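You operate a simulated robot arm through the tools that you are given. There is no shell and no other tool. Be economical: measure what you need, move in short steps, check, and stop when the job is done.

The job below is to be done with a simulated robot arm. You get a single attempt, and the scene is never put back.

## Task
Oil both bushings as the card says, then unclamp the chassis and lay it in the purple tray.
Fine: no oil spilt, oiler back in its hole.

The check looks at the end state, three seconds after you hand in, the way a careful person would. Anything else that was tipped, shoved, dropped, spilled or broken makes it a failure.

## Robot
A 6-joint arm with a two-finger parallel gripper, fixed in place. Base frame: the origin is at the foot of the arm, x ahead of it, y to its left, z up; the work surface is at about z = 0. Units: m, rad, N and s.
With the tool pointing down near the work surface it reaches from about 0.14 to 0.58 m from the base axis. Its first joint turns from -1.152 to 1.152 rad. Payload 2.1 kg.
The TCP is the grasp point between the finger pads, 0.03 m short of the fingertips. In the tool frame z runs along the fingers and y along their closing line. The gripper opens to 0.094 m. The fingers are 0.028 m wide and 0.01 m thick; the gripper's body (0.05 by 0.096 m) begins 0.055 m behind the TCP.
Orientation is that of the tool frame in the base frame, as a unit quaternion [x, y, z, w]. With the fingers straight down and closing along the base's y, the tool's x points along the base's -x, its y along +y and its z along -z.

## Interface
- The arm moves only by the tool play_rows. Its arguments are lists of equal length, an entry for each row: "xyz": the shift along the tool's x, y, z in m, a list of three; "angular": the turn, a rotation vector about the tool's x, y, z in rad, a list of three; "claw": the finger opening in m, from 0 to 0.094. In form: {"xyz": [[x, y, z], ...], "angular": [[ax, ay, az], ...], "claw": [claw, ...]}. A call has 1 to 20 rows; each row shifts and turns the commanded pose from where the row before left it, along the tool's axes as they then stand. Each row takes 0.2 s and may step no farther than 0.05 m and 0.15 rad from the row before; otherwise, or with a gripper value out of range, the whole call is refused. A pose out of reach is approached as far as the arm can. The call stops where the force on the tool passes 40 N (or 10 N more than at its start, if that is more) or the arm is blocked; 0.2 s more then pass. Each finger travels about 0.072 m/s and halts on what it meets, pressing with about 36 N; the grip force reading is that of the motor and also rises with nothing between the fingers. The clock runs only during rows and for 0.2 s after the last one: add rows that do not move to give the fingers time. It gives the time, the measured TCP pose, the force on the tool (base axes), the opening and the grip force at its end, in the units of the frame above (readings bear some noise).
- Cameras (640 x 400 px; columns grow to the right, rows downward): "scene" is fixed at [0.0719, -0.3895, 0.4802]; the picture's right is [0.58, -0.82, 0.00], its down [-0.49, -0.35, -0.80] and it looks along [0.65, 0.46, -0.60] (base axes); focal length 214 px, centre (320, 200). "wrist" rides on the gripper at [0.076, 0.014, -0.103] in the tool frame; the picture's right is [-0.18, 0.98, 0.00], its down [-0.75, -0.14, -0.64] and it looks along [-0.63, -0.12, 0.77] (tool axes); focal length 243 px, centre (320, 200). There is no depth. A picture from a camera that has moved, and an enlarged one, comes with that camera's place and axes in the base frame and with its lens.
- snapshot(camera): a new picture of that camera. No time passes.
- close_up(camera, box): a new picture of the part [left, top, right, bottom] of that camera's present view, enlarged. No time passes.
- hand_in(): hands the job in; it is judged then, once.

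Go step by step. Nothing tells you positions but the pictures and the camera data: compare them with the known pose of the tool, close in by small moves and look again before you grip or let go. The budget is 120 turns and 64 pictures, counting those below and the enlarged ones. Unless the task says otherwise, let go and move clear before handing in, and close with one line.

The tools are called after ">>>" by a JSON object that holds its "api" and its "payload". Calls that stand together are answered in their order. play_rows: Moves the arm, as the interface text tells. Its arguments: {"type":"object","properties":{"xyz":{"type":"array"},"angular":{"type":"array"},"claw":{"type":"array"}},"required":["xyz","angular","claw"]} The other tools are called the same way: snapshot (camera) takes a picture; close_up (camera, box) takes an enlarged picture of a part of a camera's view; hand_in () hands the job in.

At the start:

```text
time: 0.0
position: [0.3119, -0.0874, 0.3888]
tool_rot: [0.001, 1.0, 0.0, 0.0]
wrist_force: [0.0, -0.6, 0.1]
width: 0.0942
gripper_force: 0.2
```

scene: 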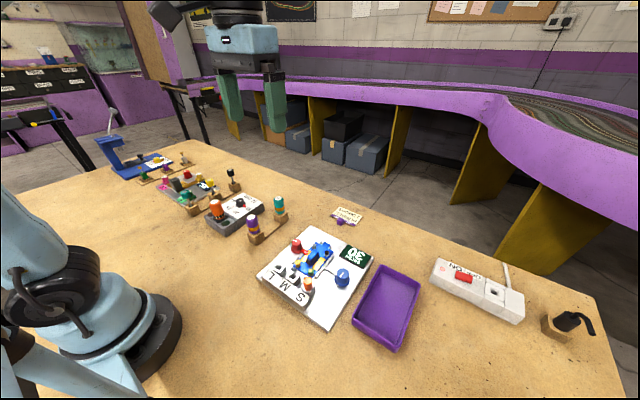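
wrist: 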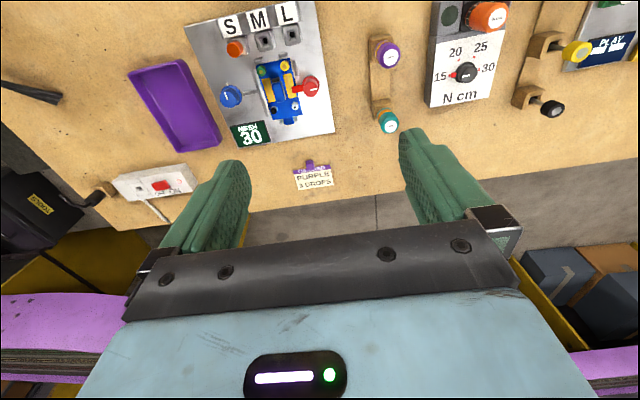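

I see a white board with a blue chassis clamped, a purple tray, a rack with purple and teal oilers, and a card. I'll look closer at the details first.

>>> {"api": "close_up", "payload": {"camera": "wrist", "box": [180, 0, 350, 150]}}

>>> {"api": "close_up", "payload": {"camera": "wrist", "box": [280, 20, 420, 200]}}

>>> {"api": "close_up", "payload": {"camera": "scene", "box": [240, 180, 440, 350]}}

>>> {"api": "close_up", "payload": {"camera": "scene", "box": [80, 130, 300, 250]}}

```text
2.67 times, centred on (265, 75) of wrist
camera zoom: at [0.2346, -0.0737, 0.4927], right [0.18, 0.98, 0.0], down [0.75, -0.14, 0.64], along [0.63, -0.12, -0.77], focal length 647 px, centre (467, 533)
```

zoom: 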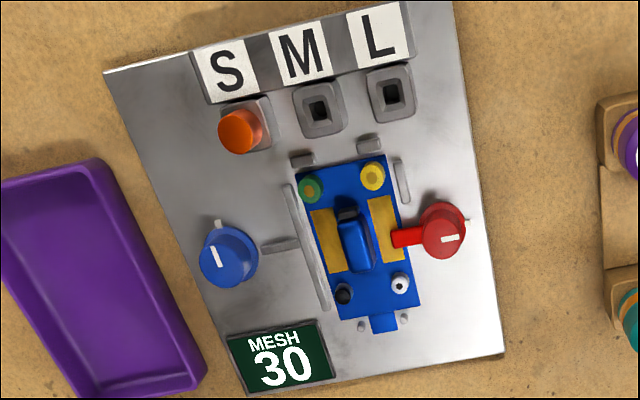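

```text
2.22 times, centred on (350, 110) of wrist
camera zoom: at [0.2346, -0.0737, 0.4927], right [0.18, 0.98, 0.0], down [0.75, -0.14, 0.64], along [0.63, -0.12, -0.77], focal length 539 px, centre (253, 400)
```

zoom: 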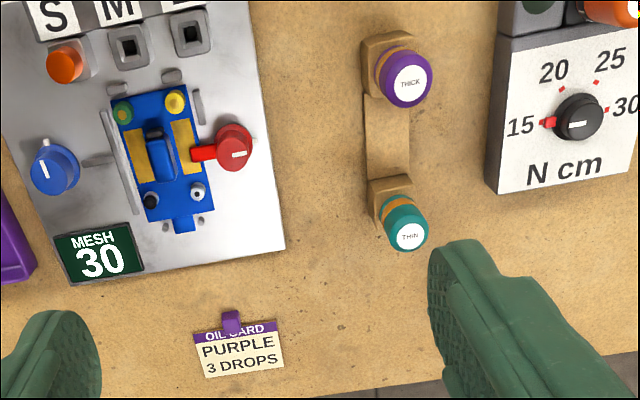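

```text
2.35 times, centred on (340, 265) of scene
camera zoom: at [0.0719, -0.3895, 0.4802], right [0.58, -0.82, 0.0], down [-0.49, -0.35, -0.8], along [0.65, 0.46, -0.6], focal length 505 px, centre (273, 47)
```

zoom: 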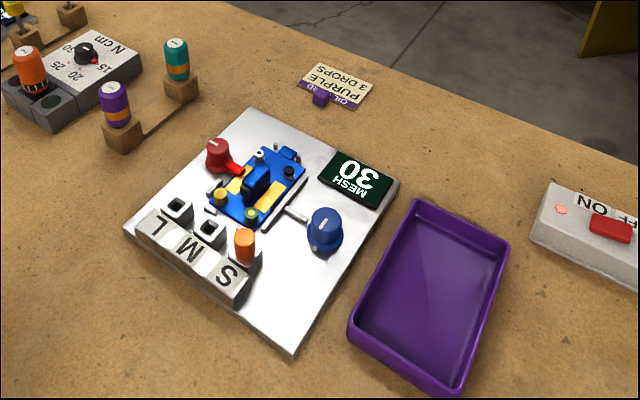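

```text
2.91 times, centred on (190, 190) of scene
camera zoom: at [0.0719, -0.3895, 0.4802], right [0.58, -0.82, 0.0], down [-0.49, -0.35, -0.8], along [0.65, 0.46, -0.6], focal length 624 px, centre (698, 229)
```

zoom: 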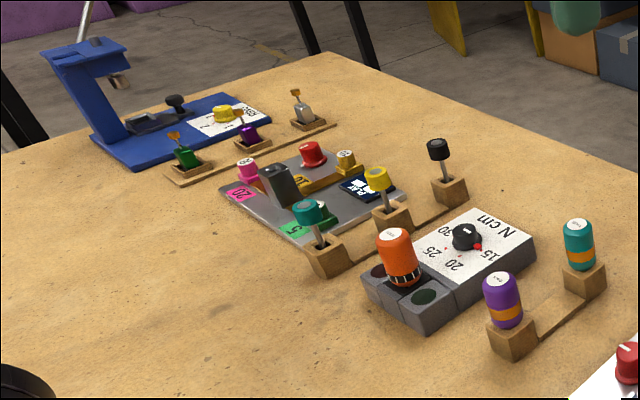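

The card says purple oiler, 3 drops. The chassis is near (0.35, -0.17) and the purple oiler near (0.32, 0.01). I'm going lower for a better look at the chassis.

>>> {"api": "play_rows", "payload": {"xyz": [[-0.011, -0.009, 0.04], [-0.011, -0.009, 0.04], [-0.011, -0.009, 0.04], [-0.011, -0.009, 0.04], [-0.012, -0.01, 0.04]], "angular": [[0, 0, 0], [0, 0, 0], [0, 0, 0], [0, 0, 0], [0, 0, 0]], "claw": [0.094, 0.094, 0.094, 0.094, 0.094]}}

>>> {"api": "close_up", "payload": {"camera": "wrist", "box": [140, 0, 460, 200]}}

```text
time: 1.2
position: [0.3674, -0.1332, 0.1882]
tool_rot: [0.0, 1.0, 0.001, 0.001]
wrist_force: [0.1, 0.0, 0.6]
width: 0.0941
gripper_force: 0.1
```

```text
2.00 times, centred on (300, 100) of wrist
camera zoom: at [0.291, -0.12, 0.2912], right [0.18, 0.98, 0.0], down [0.75, -0.14, 0.64], along [0.63, -0.12, -0.77], focal length 485 px, centre (360, 400)
```

zoom: 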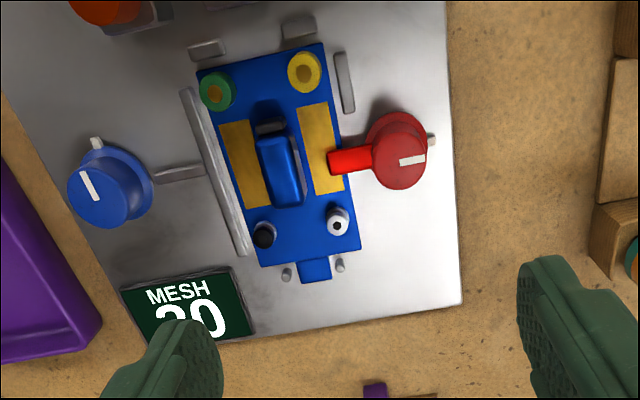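

The red clamp's arm sits on the chassis edge. I'll zoom in on the chassis to identify the bushings.

>>> {"api": "close_up", "payload": {"camera": "wrist", "box": [230, 15, 330, 80]}}

>>> {"api": "close_up", "payload": {"camera": "wrist", "box": [240, 70, 360, 145]}}

>>> {"api": "close_up", "payload": {"camera": "scene", "box": [285, 225, 365, 295]}}

```text
6.15 times, centred on (280, 48) of wrist
camera zoom: at [0.291, -0.12, 0.2912], right [0.18, 0.98, 0.0], down [0.75, -0.14, 0.64], along [0.63, -0.12, -0.77], focal length 1493 px, centre (566, 1138)
```

zoom: 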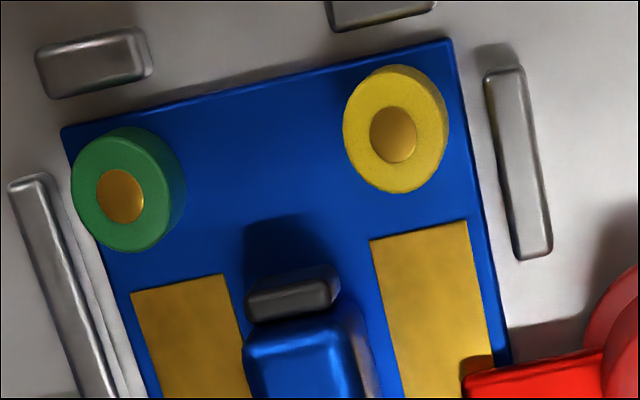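

```text
5.33 times, centred on (300, 108) of wrist
camera zoom: at [0.291, -0.12, 0.2912], right [0.18, 0.98, 0.0], down [0.75, -0.14, 0.64], along [0.63, -0.12, -0.77], focal length 1294 px, centre (427, 693)
```

zoom: 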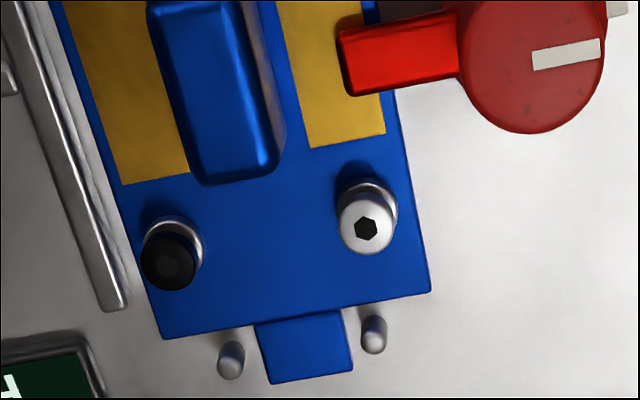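

```text
5.71 times, centred on (325, 260) of scene
camera zoom: at [0.0719, -0.3895, 0.4802], right [0.58, -0.82, 0.0], down [-0.49, -0.35, -0.8], along [0.65, 0.46, -0.6], focal length 1226 px, centre (291, -143)
```

zoom: 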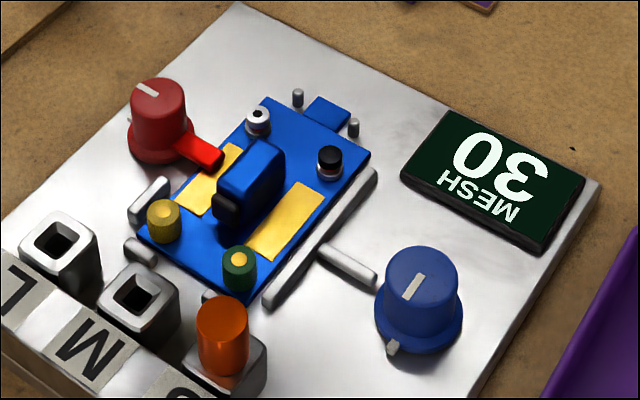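

The bushings are the green and yellow cylinders with brass centres, at about (0.314, -0.192, 0.031) and (0.314, -0.150, 0.031). Black and white are screws. Next I'm inspecting the purple oiler.

>>> {"api": "play_rows", "payload": {"xyz": [[0.01, 0.035, 0], [0.009, 0.036, 0], [0.009, 0.036, 0], [0.009, 0.036, 0]], "angular": [[0, 0, 0], [0, 0, 0], [0, 0, 0], [0, 0, 0]], "claw": [0.094, 0.094, 0.094, 0.094]}}

>>> {"api": "close_up", "payload": {"camera": "wrist", "box": [200, 0, 440, 200]}}

>>> {"api": "close_up", "payload": {"camera": "scene", "box": [230, 185, 310, 250]}}

```text
time: 2.2
position: [0.3289, 0.0117, 0.1914]
tool_rot: [-0.001, 1.0, 0.0, 0.001]
wrist_force: [0.1, -0.2, -0.1]
width: 0.0938
gripper_force: 0.1
```

```text
2.00 times, centred on (320, 100) of wrist
camera zoom: at [0.2531, 0.0256, 0.2942], right [0.18, 0.98, 0.0], down [0.75, -0.14, 0.64], along [0.63, -0.12, -0.77], focal length 485 px, centre (320, 400)
```

zoom: 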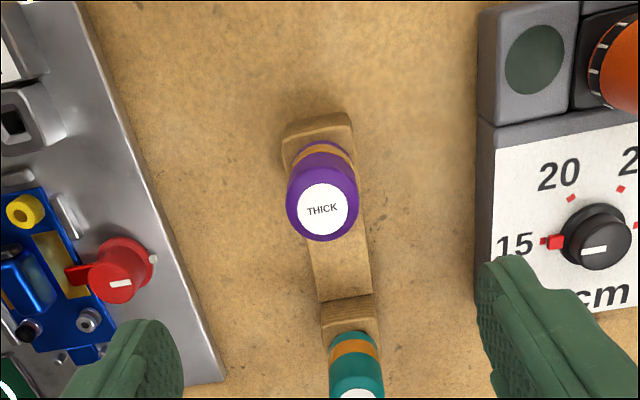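

```text
6.15 times, centred on (270, 218) of scene
camera zoom: at [0.0719, -0.3895, 0.4802], right [0.58, -0.82, 0.0], down [-0.49, -0.35, -0.8], along [0.65, 0.46, -0.6], focal length 1320 px, centre (628, 92)
```

zoom: 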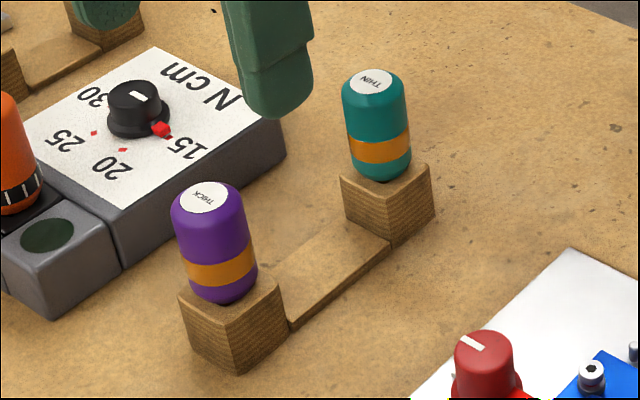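

The oiler is a bottle about 28 mm wide, top at (0.319, 0.014, 0.0945), standing in a block. I'll lower open fingers around it and check before closing.

>>> {"api": "play_rows", "payload": {"xyz": [[0.01, 0.0023, 0.02], [0, 0, 0.03], [0, 0, 0.03], [0, 0, 0.03], [0, 0, 0]], "angular": [[0, 0, 0], [0, 0, 0], [0, 0, 0], [0, 0, 0], [0, 0, 0]], "claw": [0.08, 0.065, 0.06, 0.06, 0.06]}}

>>> {"api": "snapshot", "payload": {"camera": "wrist"}}

>>> {"api": "close_up", "payload": {"camera": "scene", "box": [220, 165, 320, 255]}}

```text
time: 3.4
position: [0.3217, 0.0136, 0.078]
tool_rot: [0.0, 1.0, 0.0, 0.0]
wrist_force: [-0.5, -0.2, 0.1]
width: 0.06
gripper_force: 0.0
```

```text
51 pictures are left
camera wrist: at [0.245, 0.0267, 0.1809], right [0.18, 0.98, 0.0], down [0.75, -0.14, 0.64], along [0.63, -0.12, -0.77], focal length 243 px, centre (320, 200)
```

wrist: 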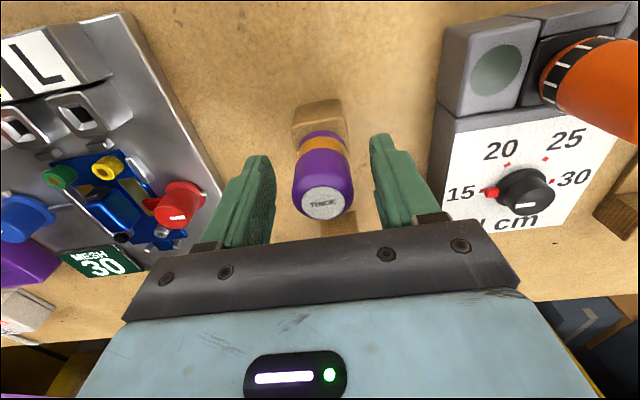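

```text
4.44 times, centred on (270, 210) of scene
camera zoom: at [0.0719, -0.3895, 0.4802], right [0.58, -0.82, 0.0], down [-0.49, -0.35, -0.8], along [0.65, 0.46, -0.6], focal length 953 px, centre (542, 156)
```

zoom: 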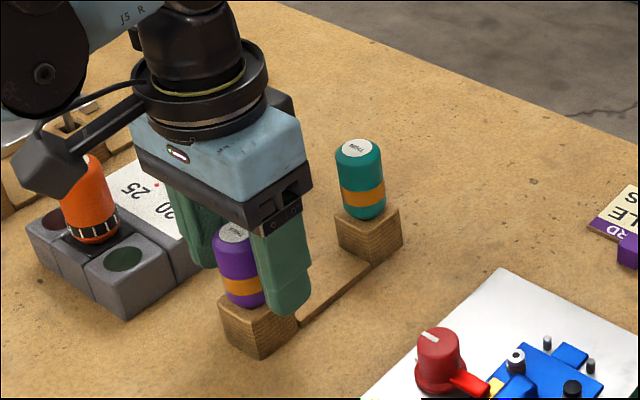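

The bottle sits centred between the fingers; I shift 3 mm and close gently.

>>> {"api": "play_rows", "payload": {"xyz": [[0.003, 0, 0], [0, 0, 0], [0, 0, 0], [0, 0, 0]], "angular": [[0, 0, 0], [0, 0, 0], [0, 0, 0], [0, 0, 0]], "claw": [0.045, 0.032, 0.028, 0.028]}}

```text
time: 4.4
position: [0.3178, 0.013, 0.0777]
tool_rot: [0.0, 1.0, -0.001, 0.002]
wrist_force: [0.4, -0.4, 0.8]
width: 0.0296
gripper_force: 35.6
```

The bottle is held at 29.6 mm. I lift it straight up and look at the tip.

>>> {"api": "play_rows", "payload": {"xyz": [[0, 0, -0.01], [0, 0, -0.025], [0, 0, -0.03], [0, 0, -0.03], [0, 0, 0]], "angular": [[0, 0, 0], [0, 0, 0], [0, 0, 0], [0, 0, 0], [0, 0, 0]], "claw": [0.028, 0.028, 0.028, 0.028, 0.028]}}

>>> {"api": "close_up", "payload": {"camera": "scene", "box": [210, 140, 330, 250]}}

>>> {"api": "close_up", "payload": {"camera": "wrist", "box": [220, 50, 440, 230]}}

```text
time: 5.6
position: [0.3182, 0.0122, 0.173]
tool_rot: [0.0, 1.0, 0.0, 0.001]
wrist_force: [-0.2, 0.4, -0.1]
width: 0.0297
gripper_force: 36.2
```

```text
3.64 times, centred on (270, 195) of scene
camera zoom: at [0.0719, -0.3895, 0.4802], right [0.58, -0.82, 0.0], down [-0.49, -0.35, -0.8], along [0.65, 0.46, -0.6], focal length 780 px, centre (502, 218)
```

zoom: 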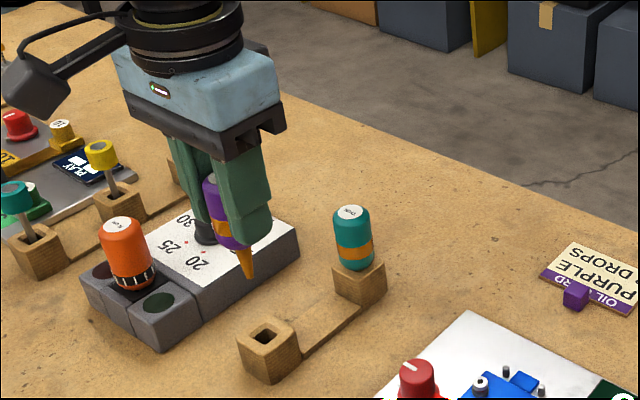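

```text
2.22 times, centred on (330, 140) of wrist
camera zoom: at [0.2403, 0.0262, 0.2777], right [0.18, 0.98, 0.0], down [0.75, -0.14, 0.64], along [0.63, -0.12, -0.77], focal length 539 px, centre (298, 333)
```

zoom: 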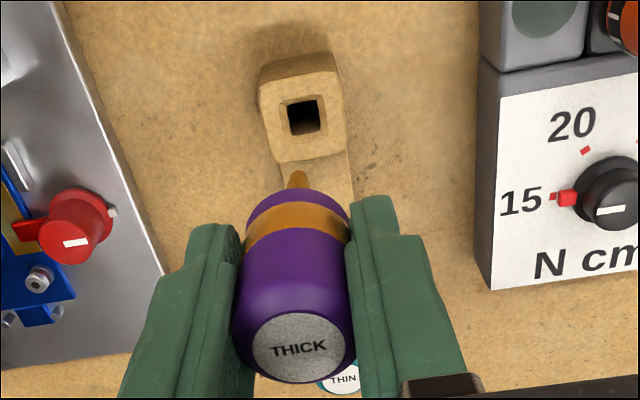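

The conical nozzle tip is about 0.0735 m below the TCP, and no drop has come out. I carry it to above the yellow bushing and stay high for a check.

>>> {"api": "play_rows", "payload": {"xyz": [[0.001, -0.04, 0], [0.001, -0.04, 0], [0.001, -0.04, 0], [0, -0.042, 0], [0, 0, 0.025], [0, 0, 0.023], [0, 0, 0]], "angular": [[0, 0, 0], [0, 0, 0], [0, 0, 0], [0, 0, 0], [0, 0, 0], [0, 0, 0], [0, 0, 0]], "claw": [0.028, 0.028, 0.028, 0.028, 0.028, 0.028, 0.028]}}

>>> {"api": "close_up", "payload": {"camera": "wrist", "box": [240, 60, 400, 160]}}

>>> {"api": "close_up", "payload": {"camera": "scene", "box": [270, 220, 370, 290]}}

```text
time: 7.2
position: [0.314, -0.1499, 0.1265]
tool_rot: [0.0, 1.0, 0.0, 0.001]
wrist_force: [-0.7, -0.9, 0.3]
width: 0.0296
gripper_force: 35.8
```

```text
4.00 times, centred on (320, 110) of wrist
camera zoom: at [0.238, -0.136, 0.2306], right [0.18, 0.98, 0.0], down [0.75, -0.14, 0.64], along [0.63, -0.12, -0.77], focal length 970 px, centre (320, 560)
```

zoom: 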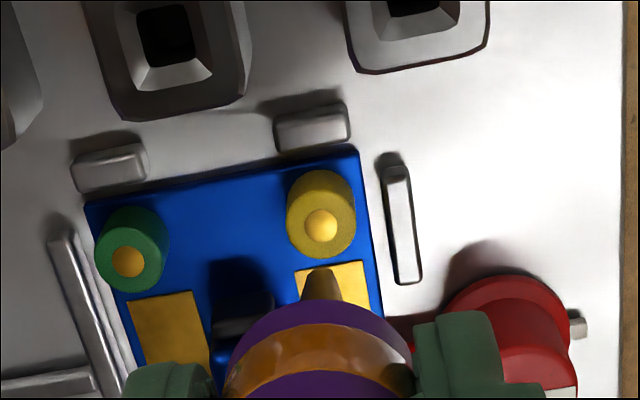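

```text
5.71 times, centred on (320, 255) of scene
camera zoom: at [0.0719, -0.3895, 0.4802], right [0.58, -0.82, 0.0], down [-0.49, -0.35, -0.8], along [0.65, 0.46, -0.6], focal length 1226 px, centre (320, -114)
```

zoom: 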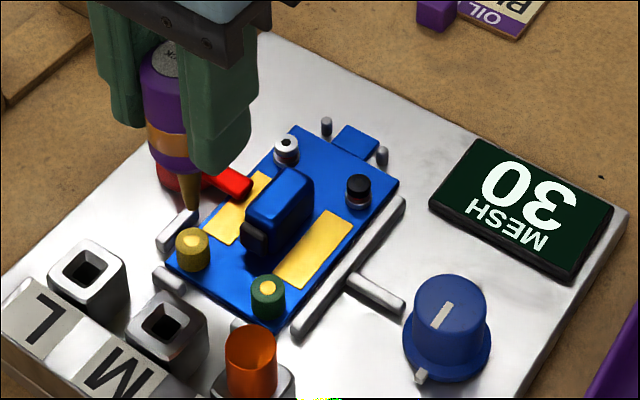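

Triangulated: the tip at (0.314, -0.150, 0.051) is directly above the bushing at (0.313, -0.150, 0.032). I lower it to just above.

>>> {"api": "play_rows", "payload": {"xyz": [[0.0008, 0, 0.008], [0, 0, 0.008], [0, 0, 0]], "angular": [[0, 0, 0], [0, 0, 0], [0, 0, 0]], "claw": [0.028, 0.028, 0.028]}}

>>> {"api": "close_up", "payload": {"camera": "wrist", "box": [270, 70, 390, 145]}}

>>> {"api": "close_up", "payload": {"camera": "scene", "box": [280, 235, 330, 275]}}

```text
time: 8.0
position: [0.3142, -0.1482, 0.1108]
tool_rot: [0.001, 1.0, 0.001, 0.001]
wrist_force: [0.0, 0.3, -0.7]
width: 0.0297
gripper_force: 36.2
```

```text
5.33 times, centred on (330, 108) of wrist
camera zoom: at [0.2374, -0.1359, 0.214], right [0.18, 0.98, 0.0], down [0.75, -0.14, 0.64], along [0.63, -0.12, -0.77], focal length 1294 px, centre (267, 693)
```

zoom: 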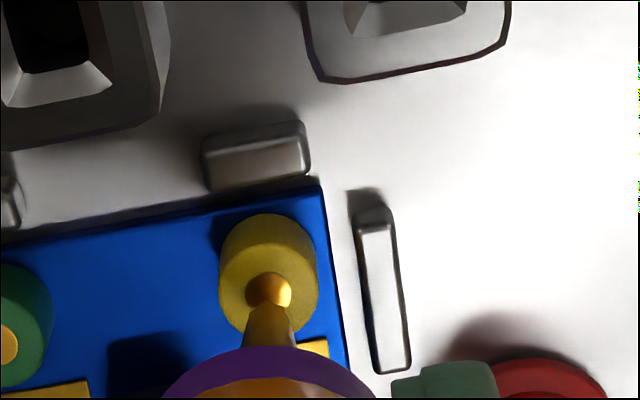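

```text
10.00 times, centred on (305, 255) of scene
camera zoom: at [0.0719, -0.3895, 0.4802], right [0.58, -0.82, 0.0], down [-0.49, -0.35, -0.8], along [0.65, 0.46, -0.6], focal length 2145 px, centre (470, -350)
```

zoom: 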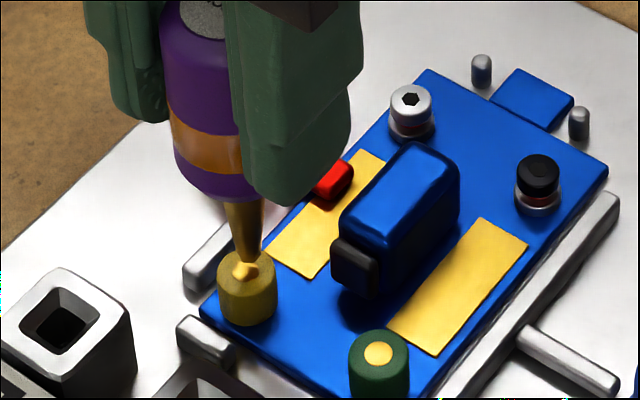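

The tip is a few millimetres over the brass centre. I'll try a light touch to see how a drop is dispensed.

>>> {"api": "play_rows", "payload": {"xyz": [[0, 0, 0.0015], [0, 0, 0.001], [0, 0, 0.001], [0, 0, 0]], "angular": [[0, 0, 0], [0, 0, 0], [0, 0, 0], [0, 0, 0]], "claw": [0.028, 0.028, 0.028, 0.028]}}

>>> {"api": "close_up", "payload": {"camera": "scene", "box": [280, 235, 330, 275]}}

```text
time: 9.0
position: [0.3125, -0.1495, 0.1068]
tool_rot: [0.0, 1.0, 0.0, 0.0]
wrist_force: [-0.8, 0.5, -1.3]
width: 0.0298
gripper_force: 36.2
```

```text
10.00 times, centred on (305, 255) of scene
camera zoom: at [0.0719, -0.3895, 0.4802], right [0.58, -0.82, 0.0], down [-0.49, -0.35, -0.8], along [0.65, 0.46, -0.6], focal length 2145 px, centre (470, -350)
```

zoom: 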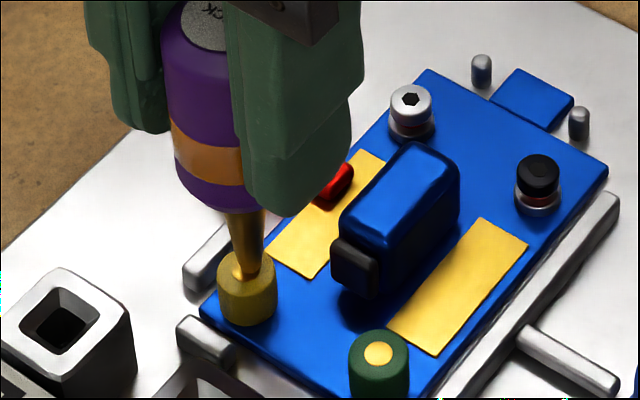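

The tip is at the bushing with hardly any force. I test one squeeze by commanding a tighter grip, then easing back.

>>> {"api": "play_rows", "payload": {"xyz": [[0, 0, 0], [0, 0, 0]], "angular": [[0, 0, 0], [0, 0, 0]], "claw": [0.02, 0.028]}}

>>> {"api": "close_up", "payload": {"camera": "scene", "box": [280, 235, 330, 275]}}

```text
time: 9.6
position: [0.3135, -0.1494, 0.1084]
tool_rot: [0.0, 1.0, -0.001, 0.002]
wrist_force: [-0.4, -0.2, 0.0]
width: 0.0299
gripper_force: 35.7
```

```text
10.00 times, centred on (305, 255) of scene
camera zoom: at [0.0719, -0.3895, 0.4802], right [0.58, -0.82, 0.0], down [-0.49, -0.35, -0.8], along [0.65, 0.46, -0.6], focal length 2145 px, centre (470, -350)
```

zoom: 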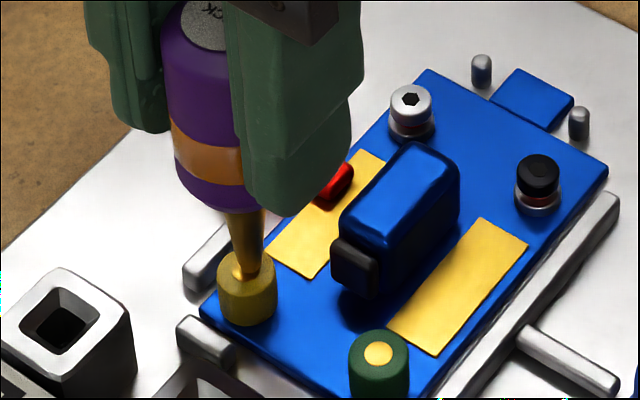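

Squeezing shows no effect. Now I'll try pressing the tip down gently.

>>> {"api": "play_rows", "payload": {"xyz": [[0, 0, 0.001], [0, 0, 0.0005]], "angular": [[0, 0, 0], [0, 0, 0]], "claw": [0.028, 0.028]}}

>>> {"api": "close_up", "payload": {"camera": "scene", "box": [295, 250, 315, 270]}}

```text
time: 10.2
position: [0.3143, -0.1499, 0.1067]
tool_rot: [0.0, 1.0, 0.0, 0.0]
wrist_force: [-0.2, -0.1, 6.5]
width: 0.0297
gripper_force: 35.9
```

```text
16.00 times, centred on (305, 260) of scene
camera zoom: at [0.0718, -0.3895, 0.4802], right [0.58, -0.82, 0.0], down [-0.49, -0.35, -0.8], along [0.65, 0.46, -0.6], focal length 3432 px, centre (560, -760)
```

zoom: 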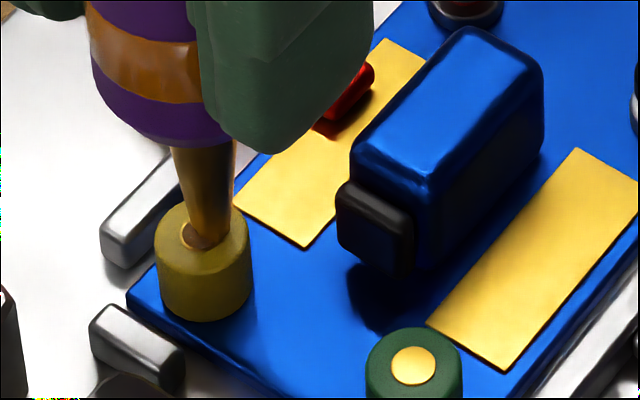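

Contact at 6.5 N, and a darker spot shows under the tip. I lift a bit to see whether a drop was left.

>>> {"api": "play_rows", "payload": {"xyz": [[0, 0, -0.006], [0, 0, -0.006], [0, 0, 0]], "angular": [[0, 0, 0], [0, 0, 0], [0, 0, 0]], "claw": [0.028, 0.028, 0.028]}}

>>> {"api": "close_up", "payload": {"camera": "scene", "box": [295, 250, 315, 270]}}

>>> {"api": "close_up", "payload": {"camera": "wrist", "box": [270, 70, 390, 145]}}

```text
time: 11.0
position: [0.3138, -0.1488, 0.1175]
tool_rot: [0.0, 1.0, 0.0, 0.001]
wrist_force: [-0.3, -0.3, 0.2]
width: 0.0302
gripper_force: 36.1
```

```text
16.00 times, centred on (305, 260) of scene
camera zoom: at [0.0719, -0.3895, 0.4802], right [0.58, -0.82, 0.0], down [-0.49, -0.35, -0.8], along [0.65, 0.46, -0.6], focal length 3432 px, centre (560, -760)
```

zoom: 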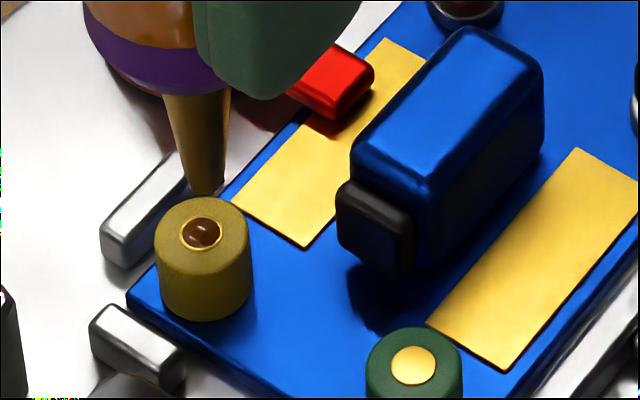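

```text
5.33 times, centred on (330, 108) of wrist
camera zoom: at [0.2375, -0.1361, 0.221], right [0.18, 0.98, 0.0], down [0.75, -0.14, 0.64], along [0.63, -0.12, -0.77], focal length 1294 px, centre (267, 693)
```

zoom: 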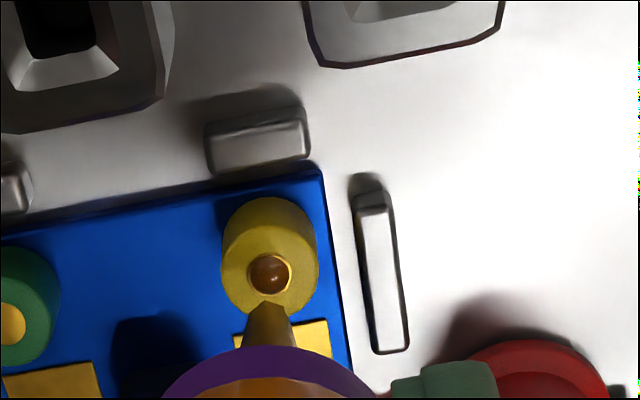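

A brown drop is on the yellow bushing, so a press dispenses one. I make a second identical press and look.

>>> {"api": "play_rows", "payload": {"xyz": [[0, 0, 0.006], [0, 0, 0.0045], [0, 0, 0.001], [0, 0, 0.0005]], "angular": [[0, 0, 0], [0, 0, 0], [0, 0, 0], [0, 0, 0]], "claw": [0.028, 0.028, 0.028, 0.028]}}

>>> {"api": "play_rows", "payload": {"xyz": [[0, 0, -0.006], [0, 0, -0.006], [0, 0, 0]], "angular": [[0, 0, 0], [0, 0, 0], [0, 0, 0]], "claw": [0.028, 0.028, 0.028]}}

>>> {"api": "close_up", "payload": {"camera": "scene", "box": [295, 250, 315, 270]}}

```text
time: 12.0
position: [0.3129, -0.1503, 0.1049]
tool_rot: [0.0, 1.0, 0.0, 0.001]
wrist_force: [0.5, 0.3, 17.2]
width: 0.0296
gripper_force: 36.4
```

```text
time: 12.8
position: [0.3131, -0.1491, 0.1163]
tool_rot: [-0.001, 1.0, 0.0, 0.001]
wrist_force: [0.0, 0.2, -0.6]
width: 0.0297
gripper_force: 35.5
```

```text
16.00 times, centred on (305, 260) of scene
camera zoom: at [0.0719, -0.3895, 0.4802], right [0.58, -0.82, 0.0], down [-0.49, -0.35, -0.8], along [0.65, 0.46, -0.6], focal length 3432 px, centre (560, -760)
```

zoom: 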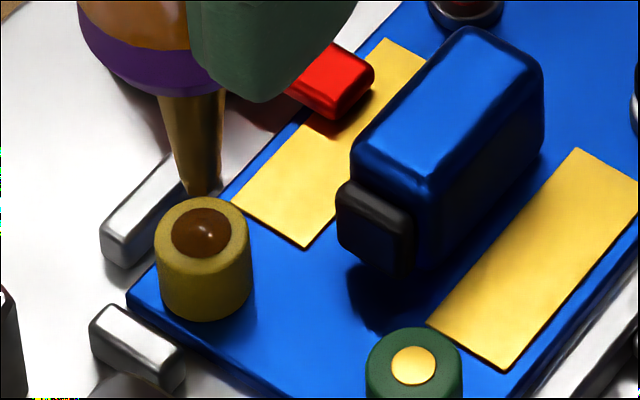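

The drop grew. To calibrate drop size I now go to the green bushing, raising slightly, and verify alignment before pressing there.

>>> {"api": "play_rows", "payload": {"xyz": [[0, 0, -0.01], [0, -0.021, 0], [0, -0.0208, 0], [0, 0, 0.01], [0, 0, 0]], "angular": [[0, 0, 0], [0, 0, 0], [0, 0, 0], [0, 0, 0], [0, 0, 0]], "claw": [0.028, 0.028, 0.028, 0.028, 0.028]}}

>>> {"api": "close_up", "payload": {"camera": "scene", "box": [295, 250, 325, 274]}}

>>> {"api": "close_up", "payload": {"camera": "wrist", "box": [270, 70, 390, 145]}}

```text
time: 14.0
position: [0.3135, -0.1916, 0.1163]
tool_rot: [0.001, 1.0, 0.0, 0.001]
wrist_force: [0.5, 0.3, -1.4]
width: 0.0297
gripper_force: 35.9
```

```text
16.00 times, centred on (310, 262) of scene
camera zoom: at [0.0719, -0.3895, 0.4802], right [0.58, -0.82, 0.0], down [-0.49, -0.35, -0.8], along [0.65, 0.46, -0.6], focal length 3432 px, centre (480, -792)
```

zoom: 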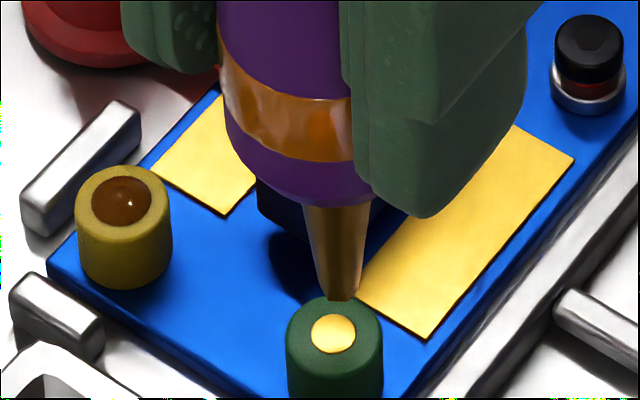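

```text
5.33 times, centred on (330, 108) of wrist
camera zoom: at [0.2369, -0.1784, 0.2203], right [0.18, 0.98, 0.0], down [0.75, -0.14, 0.64], along [0.63, -0.12, -0.77], focal length 1294 px, centre (267, 693)
```

zoom: 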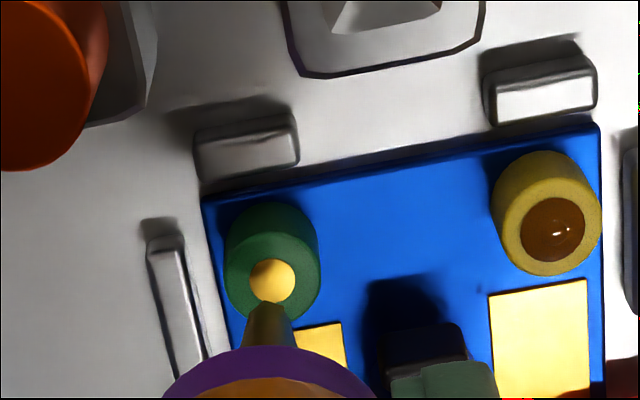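

Aligned within about 1 mm. I correct 0.7 mm and press once on green.

>>> {"api": "play_rows", "payload": {"xyz": [[0.0004, 0.0007, 0.006], [0, 0, 0.0045], [0, 0, 0.0007], [0, 0, 0.0005]], "angular": [[0, 0, 0], [0, 0, 0], [0, 0, 0], [0, 0, 0]], "claw": [0.028, 0.028, 0.028, 0.028]}}

>>> {"api": "play_rows", "payload": {"xyz": [[0, 0, -0.0057], [0, 0, -0.006], [0, 0, 0]], "angular": [[0, 0, 0], [0, 0, 0], [0, 0, 0]], "claw": [0.028, 0.028, 0.028]}}

>>> {"api": "close_up", "payload": {"camera": "scene", "box": [295, 250, 325, 274]}}

```text
time: 15.0
position: [0.3129, -0.1913, 0.1072]
tool_rot: [0.0, 1.0, 0.0, 0.001]
wrist_force: [0.2, -0.1, -0.1]
width: 0.0298
gripper_force: 36.1
```

```text
time: 15.8
position: [0.3137, -0.1904, 0.1166]
tool_rot: [0.0, 1.0, 0.0, 0.0]
wrist_force: [1.0, 0.2, 0.3]
width: 0.0299
gripper_force: 35.9
```

```text
16.00 times, centred on (310, 262) of scene
camera zoom: at [0.0719, -0.3895, 0.4802], right [0.58, -0.82, 0.0], down [-0.49, -0.35, -0.8], along [0.65, 0.46, -0.6], focal length 3432 px, centre (480, -792)
```

zoom: 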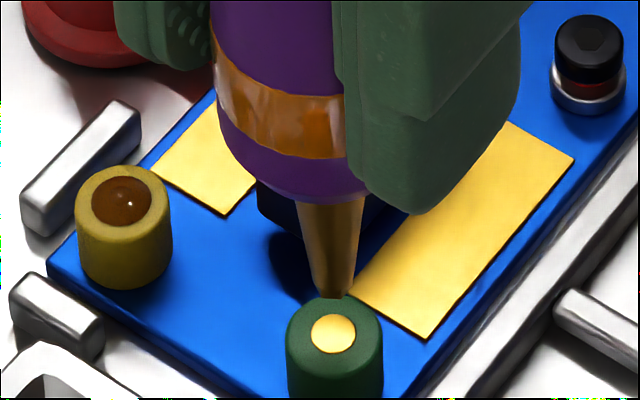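

That press fell short with no force and no drop. I repeat it slightly deeper.

>>> {"api": "play_rows", "payload": {"xyz": [[0, 0, 0.006], [0, 0, 0.0055], [0, 0, 0.0005], [0, 0, 0.0005]], "angular": [[0, 0, 0], [0, 0, 0], [0, 0, 0], [0, 0, 0]], "claw": [0.028, 0.028, 0.028, 0.028]}}

```text
time: 16.8
position: [0.3129, -0.1911, 0.1048]
tool_rot: [0.0, 1.0, 0.0, 0.0]
wrist_force: [-2.0, -0.9, 12.0]
width: 0.0295
gripper_force: 36.1
```

12 N contact reached. I lift and look.

>>> {"api": "play_rows", "payload": {"xyz": [[0, 0, -0.0065], [0, 0, -0.006], [0, 0, 0]], "angular": [[0, 0, 0], [0, 0, 0], [0, 0, 0]], "claw": [0.028, 0.028, 0.028]}}

>>> {"api": "close_up", "payload": {"camera": "scene", "box": [295, 250, 325, 274]}}

```text
time: 17.6
position: [0.3131, -0.1911, 0.1165]
tool_rot: [0.0, 1.0, -0.001, 0.001]
wrist_force: [0.3, -0.5, -0.5]
width: 0.0296
gripper_force: 36.3
```

```text
16.00 times, centred on (310, 262) of scene
camera zoom: at [0.0719, -0.3895, 0.4802], right [0.58, -0.82, 0.0], down [-0.49, -0.35, -0.8], along [0.65, 0.46, -0.6], focal length 3432 px, centre (480, -792)
```

zoom: 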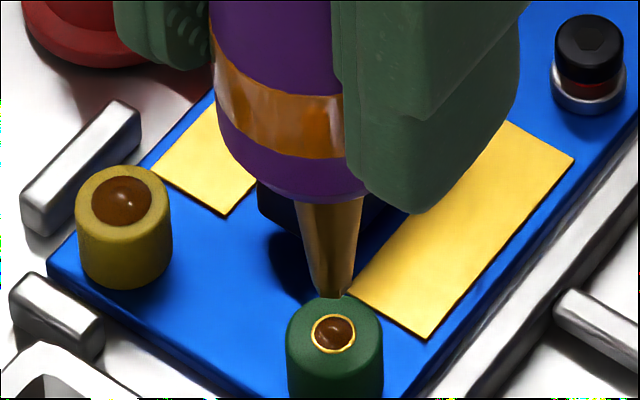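

The green drop matches the first yellow drop, at 12 N this time, so it's one drop per press. Second press on green.

>>> {"api": "play_rows", "payload": {"xyz": [[0, 0, 0.006], [0, 0, 0.0055], [0, 0, 0.0005], [0, 0, 0.0005]], "angular": [[0, 0, 0], [0, 0, 0], [0, 0, 0], [0, 0, 0]], "claw": [0.028, 0.028, 0.028, 0.028]}}

>>> {"api": "play_rows", "payload": {"xyz": [[0, 0, -0.0065], [0, 0, -0.006], [0, 0, 0]], "angular": [[0, 0, 0], [0, 0, 0], [0, 0, 0]], "claw": [0.028, 0.028, 0.028]}}

>>> {"api": "close_up", "payload": {"camera": "scene", "box": [295, 250, 325, 274]}}

```text
time: 18.6
position: [0.3138, -0.191, 0.1045]
tool_rot: [0.0, 1.0, 0.0, 0.0]
wrist_force: [-3.5, 0.6, 25.0]
width: 0.0296
gripper_force: 35.9
```

```text
time: 19.4
position: [0.3128, -0.1905, 0.1159]
tool_rot: [0.001, 1.0, 0.0, 0.002]
wrist_force: [0.7, -0.1, -0.7]
width: 0.0297
gripper_force: 35.7
```

```text
16.00 times, centred on (310, 262) of scene
camera zoom: at [0.0719, -0.3895, 0.4802], right [0.58, -0.82, 0.0], down [-0.49, -0.35, -0.8], along [0.65, 0.46, -0.6], focal length 3432 px, centre (480, -792)
```

zoom: 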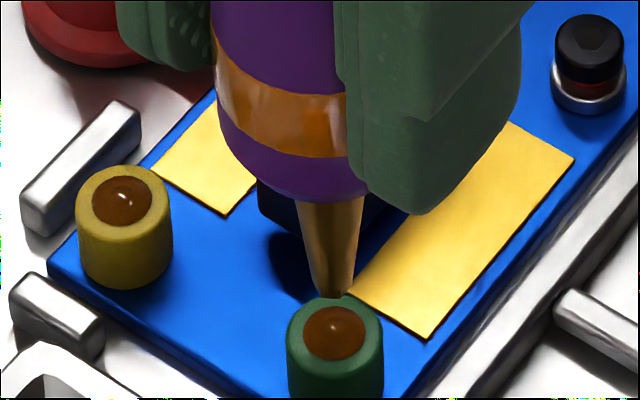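

Both bushings now show matching two-drop sizes. Third press on green, a touch shallower.

>>> {"api": "play_rows", "payload": {"xyz": [[0, 0, 0.006], [0, 0, 0.005], [0, 0, 0.0005], [0, 0, 0.0005]], "angular": [[0, 0, 0], [0, 0, 0], [0, 0, 0], [0, 0, 0]], "claw": [0.028, 0.028, 0.028, 0.028]}}

>>> {"api": "play_rows", "payload": {"xyz": [[0, 0, -0.006], [0, 0, -0.006], [0, 0, 0]], "angular": [[0, 0, 0], [0, 0, 0], [0, 0, 0]], "claw": [0.028, 0.028, 0.028]}}

>>> {"api": "close_up", "payload": {"camera": "scene", "box": [295, 250, 325, 274]}}

```text
time: 20.4
position: [0.3128, -0.1918, 0.105]
tool_rot: [0.0, 1.0, 0.0, 0.001]
wrist_force: [0.0, -0.1, 0.3]
width: 0.0293
gripper_force: 36.0
```

```text
time: 21.2
position: [0.3141, -0.1911, 0.1175]
tool_rot: [0.0, 1.0, 0.001, 0.0]
wrist_force: [-0.1, -0.3, -0.8]
width: 0.0295
gripper_force: 36.2
```

```text
16.00 times, centred on (310, 262) of scene
camera zoom: at [0.0719, -0.3895, 0.4802], right [0.58, -0.82, 0.0], down [-0.49, -0.35, -0.8], along [0.65, 0.46, -0.6], focal length 3432 px, centre (480, -792)
```

zoom: 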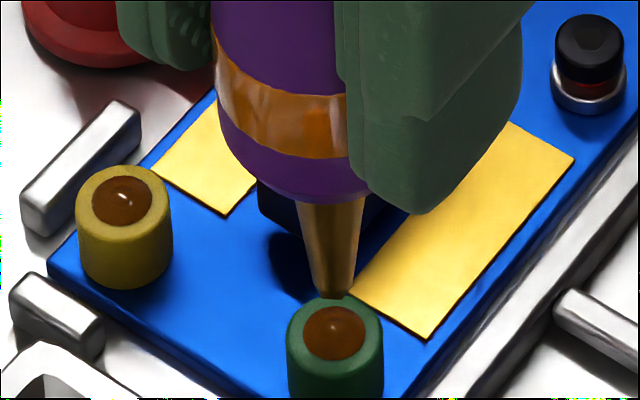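

No contact that time and the drop is unchanged. I press again a little deeper.

>>> {"api": "play_rows", "payload": {"xyz": [[0, 0, 0.006], [0, 0, 0.0055], [0, 0, 0.0005], [0, 0, 0.0006]], "angular": [[0, 0, 0], [0, 0, 0], [0, 0, 0], [0, 0, 0]], "claw": [0.028, 0.028, 0.028, 0.028]}}

>>> {"api": "play_rows", "payload": {"xyz": [[0, 0, -0.0066], [0, 0, -0.006], [0, 0, 0]], "angular": [[0, 0, 0], [0, 0, 0], [0, 0, 0]], "claw": [0.028, 0.028, 0.028]}}

>>> {"api": "close_up", "payload": {"camera": "scene", "box": [295, 250, 325, 274]}}

```text
time: 22.2
position: [0.3137, -0.1913, 0.1051]
tool_rot: [0.0, 1.0, 0.0, 0.002]
wrist_force: [0.2, -1.3, 15.1]
width: 0.0296
gripper_force: 35.9
```

```text
time: 23.0
position: [0.314, -0.1916, 0.1162]
tool_rot: [0.001, 1.0, -0.001, 0.001]
wrist_force: [0.7, 0.4, 0.0]
width: 0.0295
gripper_force: 35.6
```

```text
16.00 times, centred on (310, 262) of scene
camera zoom: at [0.0719, -0.3895, 0.4802], right [0.58, -0.82, 0.0], down [-0.49, -0.35, -0.8], along [0.65, 0.46, -0.6], focal length 3432 px, centre (480, -792)
```

zoom: 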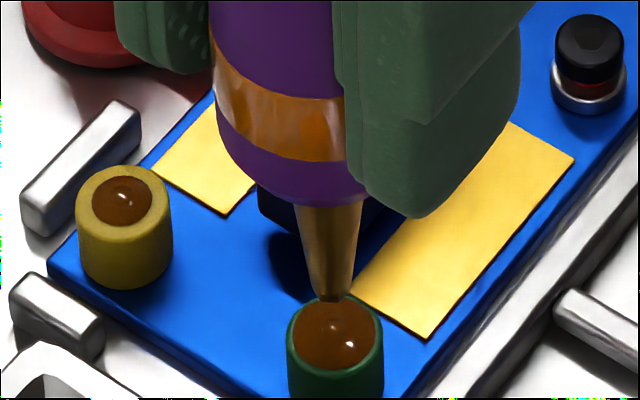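

Green now carries three drops (40, 62, 82 px progression). Going back to yellow for its third.

>>> {"api": "play_rows", "payload": {"xyz": [[0, 0, -0.01], [0, 0.0205, 0], [0, 0.0206, 0], [0, 0, 0.01], [0, 0, 0]], "angular": [[0, 0, 0], [0, 0, 0], [0, 0, 0], [0, 0, 0], [0, 0, 0]], "claw": [0.028, 0.028, 0.028, 0.028, 0.028]}}

>>> {"api": "close_up", "payload": {"camera": "scene", "box": [295, 250, 325, 274]}}

```text
time: 24.2
position: [0.3121, -0.1502, 0.1171]
tool_rot: [0.001, 1.0, 0.0, 0.001]
wrist_force: [0.3, 0.0, -0.6]
width: 0.0297
gripper_force: 35.9
```

```text
16.00 times, centred on (310, 262) of scene
camera zoom: at [0.0719, -0.3895, 0.4802], right [0.58, -0.82, 0.0], down [-0.49, -0.35, -0.8], along [0.65, 0.46, -0.6], focal length 3432 px, centre (480, -792)
```

zoom: 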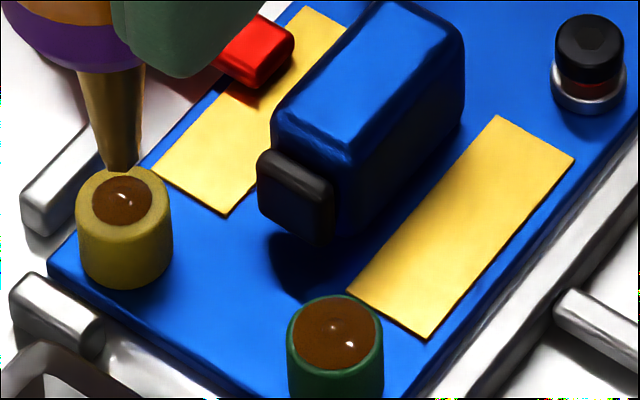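

The tip is over the yellow bushing again. Third press there.

>>> {"api": "play_rows", "payload": {"xyz": [[0, 0, 0.006], [0, 0, 0.0055], [0, 0, 0.0005], [0, 0, 0.0005]], "angular": [[0, 0, 0], [0, 0, 0], [0, 0, 0], [0, 0, 0]], "claw": [0.028, 0.028, 0.028, 0.028]}}

>>> {"api": "play_rows", "payload": {"xyz": [[0, 0, -0.0065], [0, 0, -0.006], [0, 0, 0]], "angular": [[0, 0, 0], [0, 0, 0], [0, 0, 0]], "claw": [0.028, 0.028, 0.028]}}

>>> {"api": "close_up", "payload": {"camera": "scene", "box": [295, 250, 325, 274]}}

```text
time: 25.2
position: [0.3118, -0.1496, 0.1036]
tool_rot: [0.0, 1.0, 0.001, -0.001]
wrist_force: [-0.9, 1.7, 15.4]
width: 0.0294
gripper_force: 36.0
```

```text
time: 26.0
position: [0.314, -0.1498, 0.1174]
tool_rot: [0.0, 1.0, 0.001, 0.001]
wrist_force: [-0.8, -0.7, -1.0]
width: 0.0294
gripper_force: 35.8
```

```text
16.00 times, centred on (310, 262) of scene
camera zoom: at [0.0719, -0.3895, 0.4802], right [0.58, -0.82, 0.0], down [-0.49, -0.35, -0.8], along [0.65, 0.46, -0.6], focal length 3432 px, centre (480, -792)
```

zoom: 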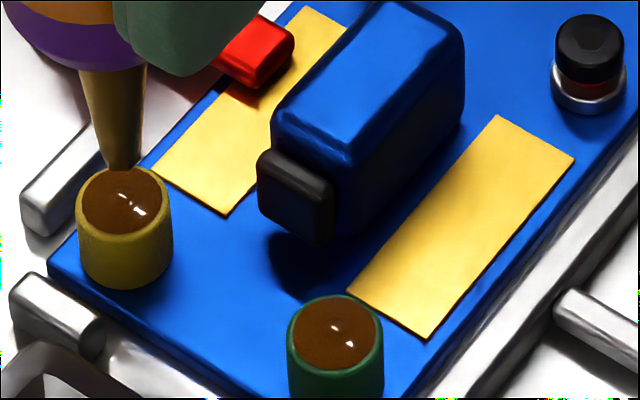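

Both bushings have three drops. I return the oiler above its hole by reversing the moves, then check alignment.

>>> {"api": "play_rows", "payload": {"xyz": [[0, 0, -0.03], [0, 0, -0.026], [-0.001, 0.04, 0], [-0.001, 0.04, 0], [-0.001, 0.04, 0], [-0.0012, 0.042, 0], [0, 0, 0.02], [0, 0, 0.02], [0, 0, 0]], "angular": [[0, 0, 0], [0, 0, 0], [0, 0, 0], [0, 0, 0], [0, 0, 0], [0, 0, 0], [0, 0, 0], [0, 0, 0], [0, 0, 0]], "claw": [0.028, 0.028, 0.028, 0.028, 0.028, 0.028, 0.028, 0.028, 0.028]}}

>>> {"api": "close_up", "payload": {"camera": "scene", "box": [230, 190, 290, 250]}}

>>> {"api": "close_up", "payload": {"camera": "wrist", "box": [260, 60, 380, 160]}}

```text
time: 28.0
position: [0.3187, 0.0131, 0.1335]
tool_rot: [-0.001, 1.0, 0.0, 0.001]
wrist_force: [-0.3, -0.2, -0.1]
width: 0.0298
gripper_force: 36.0
```

```text
6.67 times, centred on (260, 220) of scene
camera zoom: at [0.0719, -0.3895, 0.4802], right [0.58, -0.82, 0.0], down [-0.49, -0.35, -0.8], along [0.65, 0.46, -0.6], focal length 1430 px, centre (720, 67)
```

zoom: 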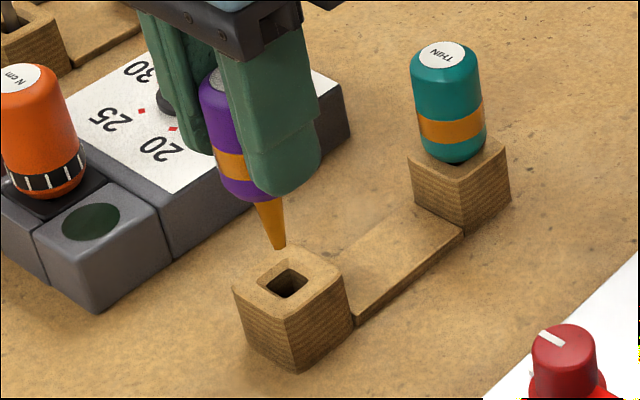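

```text
4.00 times, centred on (320, 110) of wrist
camera zoom: at [0.2415, 0.0258, 0.2373], right [0.18, 0.98, 0.0], down [0.75, -0.14, 0.64], along [0.63, -0.12, -0.77], focal length 970 px, centre (320, 560)
```

zoom: 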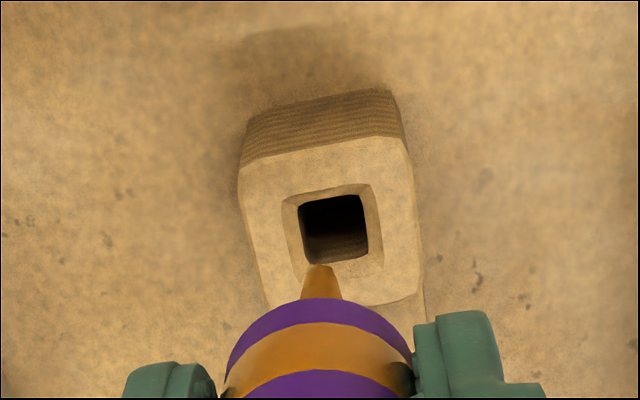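

Image comparison puts the hole about 2 mm to +y and 1 mm to +x of the tip. I adjust, lower slightly and look again.

>>> {"api": "play_rows", "payload": {"xyz": [[-0.001, 0.002, 0], [0, 0, 0.008], [0, 0, 0]], "angular": [[0, 0, 0], [0, 0, 0], [0, 0, 0]], "claw": [0.028, 0.028, 0.028]}}

>>> {"api": "close_up", "payload": {"camera": "scene", "box": [240, 200, 280, 240]}}

>>> {"api": "close_up", "payload": {"camera": "wrist", "box": [260, 60, 380, 160]}}

```text
time: 28.8
position: [0.3192, 0.0163, 0.126]
tool_rot: [0.0, 1.0, 0.0, 0.002]
wrist_force: [-0.7, -0.4, -0.2]
width: 0.0295
gripper_force: 36.0
```

```text
10.00 times, centred on (260, 220) of scene
camera zoom: at [0.0719, -0.3895, 0.4802], right [0.58, -0.82, 0.0], down [-0.49, -0.35, -0.8], along [0.65, 0.46, -0.6], focal length 2145 px, centre (920, 0)
```

zoom: 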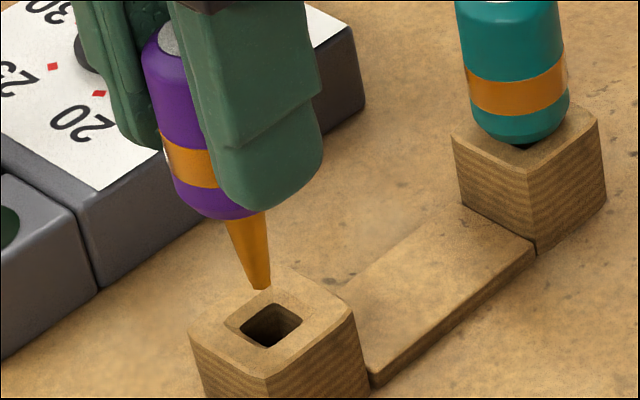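

```text
4.00 times, centred on (320, 110) of wrist
camera zoom: at [0.2426, 0.0283, 0.2294], right [0.18, 0.98, 0.0], down [0.75, -0.14, 0.64], along [0.63, -0.12, -0.77], focal length 970 px, centre (320, 560)
```

zoom: 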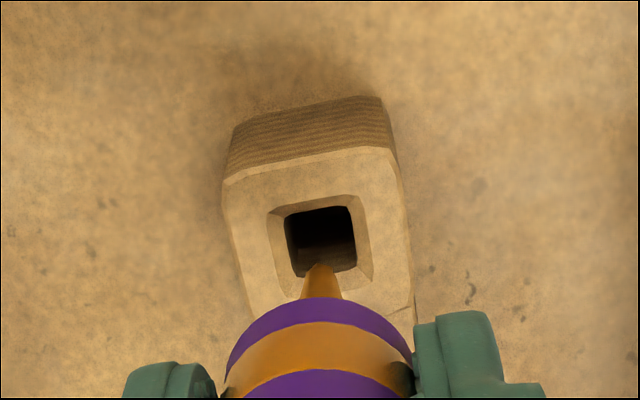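

Tip and hole line up in both views. I insert in small steps.

>>> {"api": "play_rows", "payload": {"xyz": [[0, 0, 0.01], [0, 0, 0.01], [0, 0, 0.01], [0, 0, 0.008], [0, 0, 0]], "angular": [[0, 0, 0], [0, 0, 0], [0, 0, 0], [0, 0, 0], [0, 0, 0]], "claw": [0.028, 0.028, 0.028, 0.028, 0.028]}}

>>> {"api": "close_up", "payload": {"camera": "scene", "box": [230, 190, 290, 250]}}

```text
time: 30.0
position: [0.3188, 0.0148, 0.0867]
tool_rot: [-0.001, 1.0, 0.0, 0.0]
wrist_force: [0.5, -0.4, -1.4]
width: 0.0299
gripper_force: 35.7
```

```text
6.67 times, centred on (260, 220) of scene
camera zoom: at [0.0719, -0.3895, 0.4802], right [0.58, -0.82, 0.0], down [-0.49, -0.35, -0.8], along [0.65, 0.46, -0.6], focal length 1430 px, centre (720, 67)
```

zoom: 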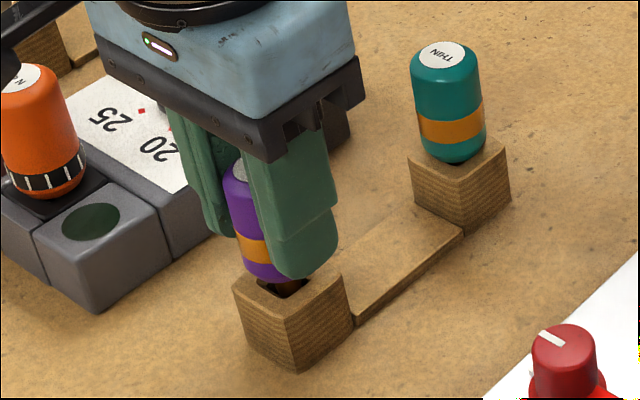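

The nozzle is in the hole without force. I lower the rest gently until it seats.

>>> {"api": "play_rows", "payload": {"xyz": [[0, 0, 0.003], [0, 0, 0.003], [0, 0, 0.002], [0, 0, 0]], "angular": [[0, 0, 0], [0, 0, 0], [0, 0, 0], [0, 0, 0]], "claw": [0.028, 0.028, 0.028, 0.028]}}

```text
time: 31.0
position: [0.3191, 0.0152, 0.0788]
tool_rot: [0.0, 1.0, 0.0, 0.001]
wrist_force: [0.3, -0.4, 0.3]
width: 0.0294
gripper_force: 36.1
```

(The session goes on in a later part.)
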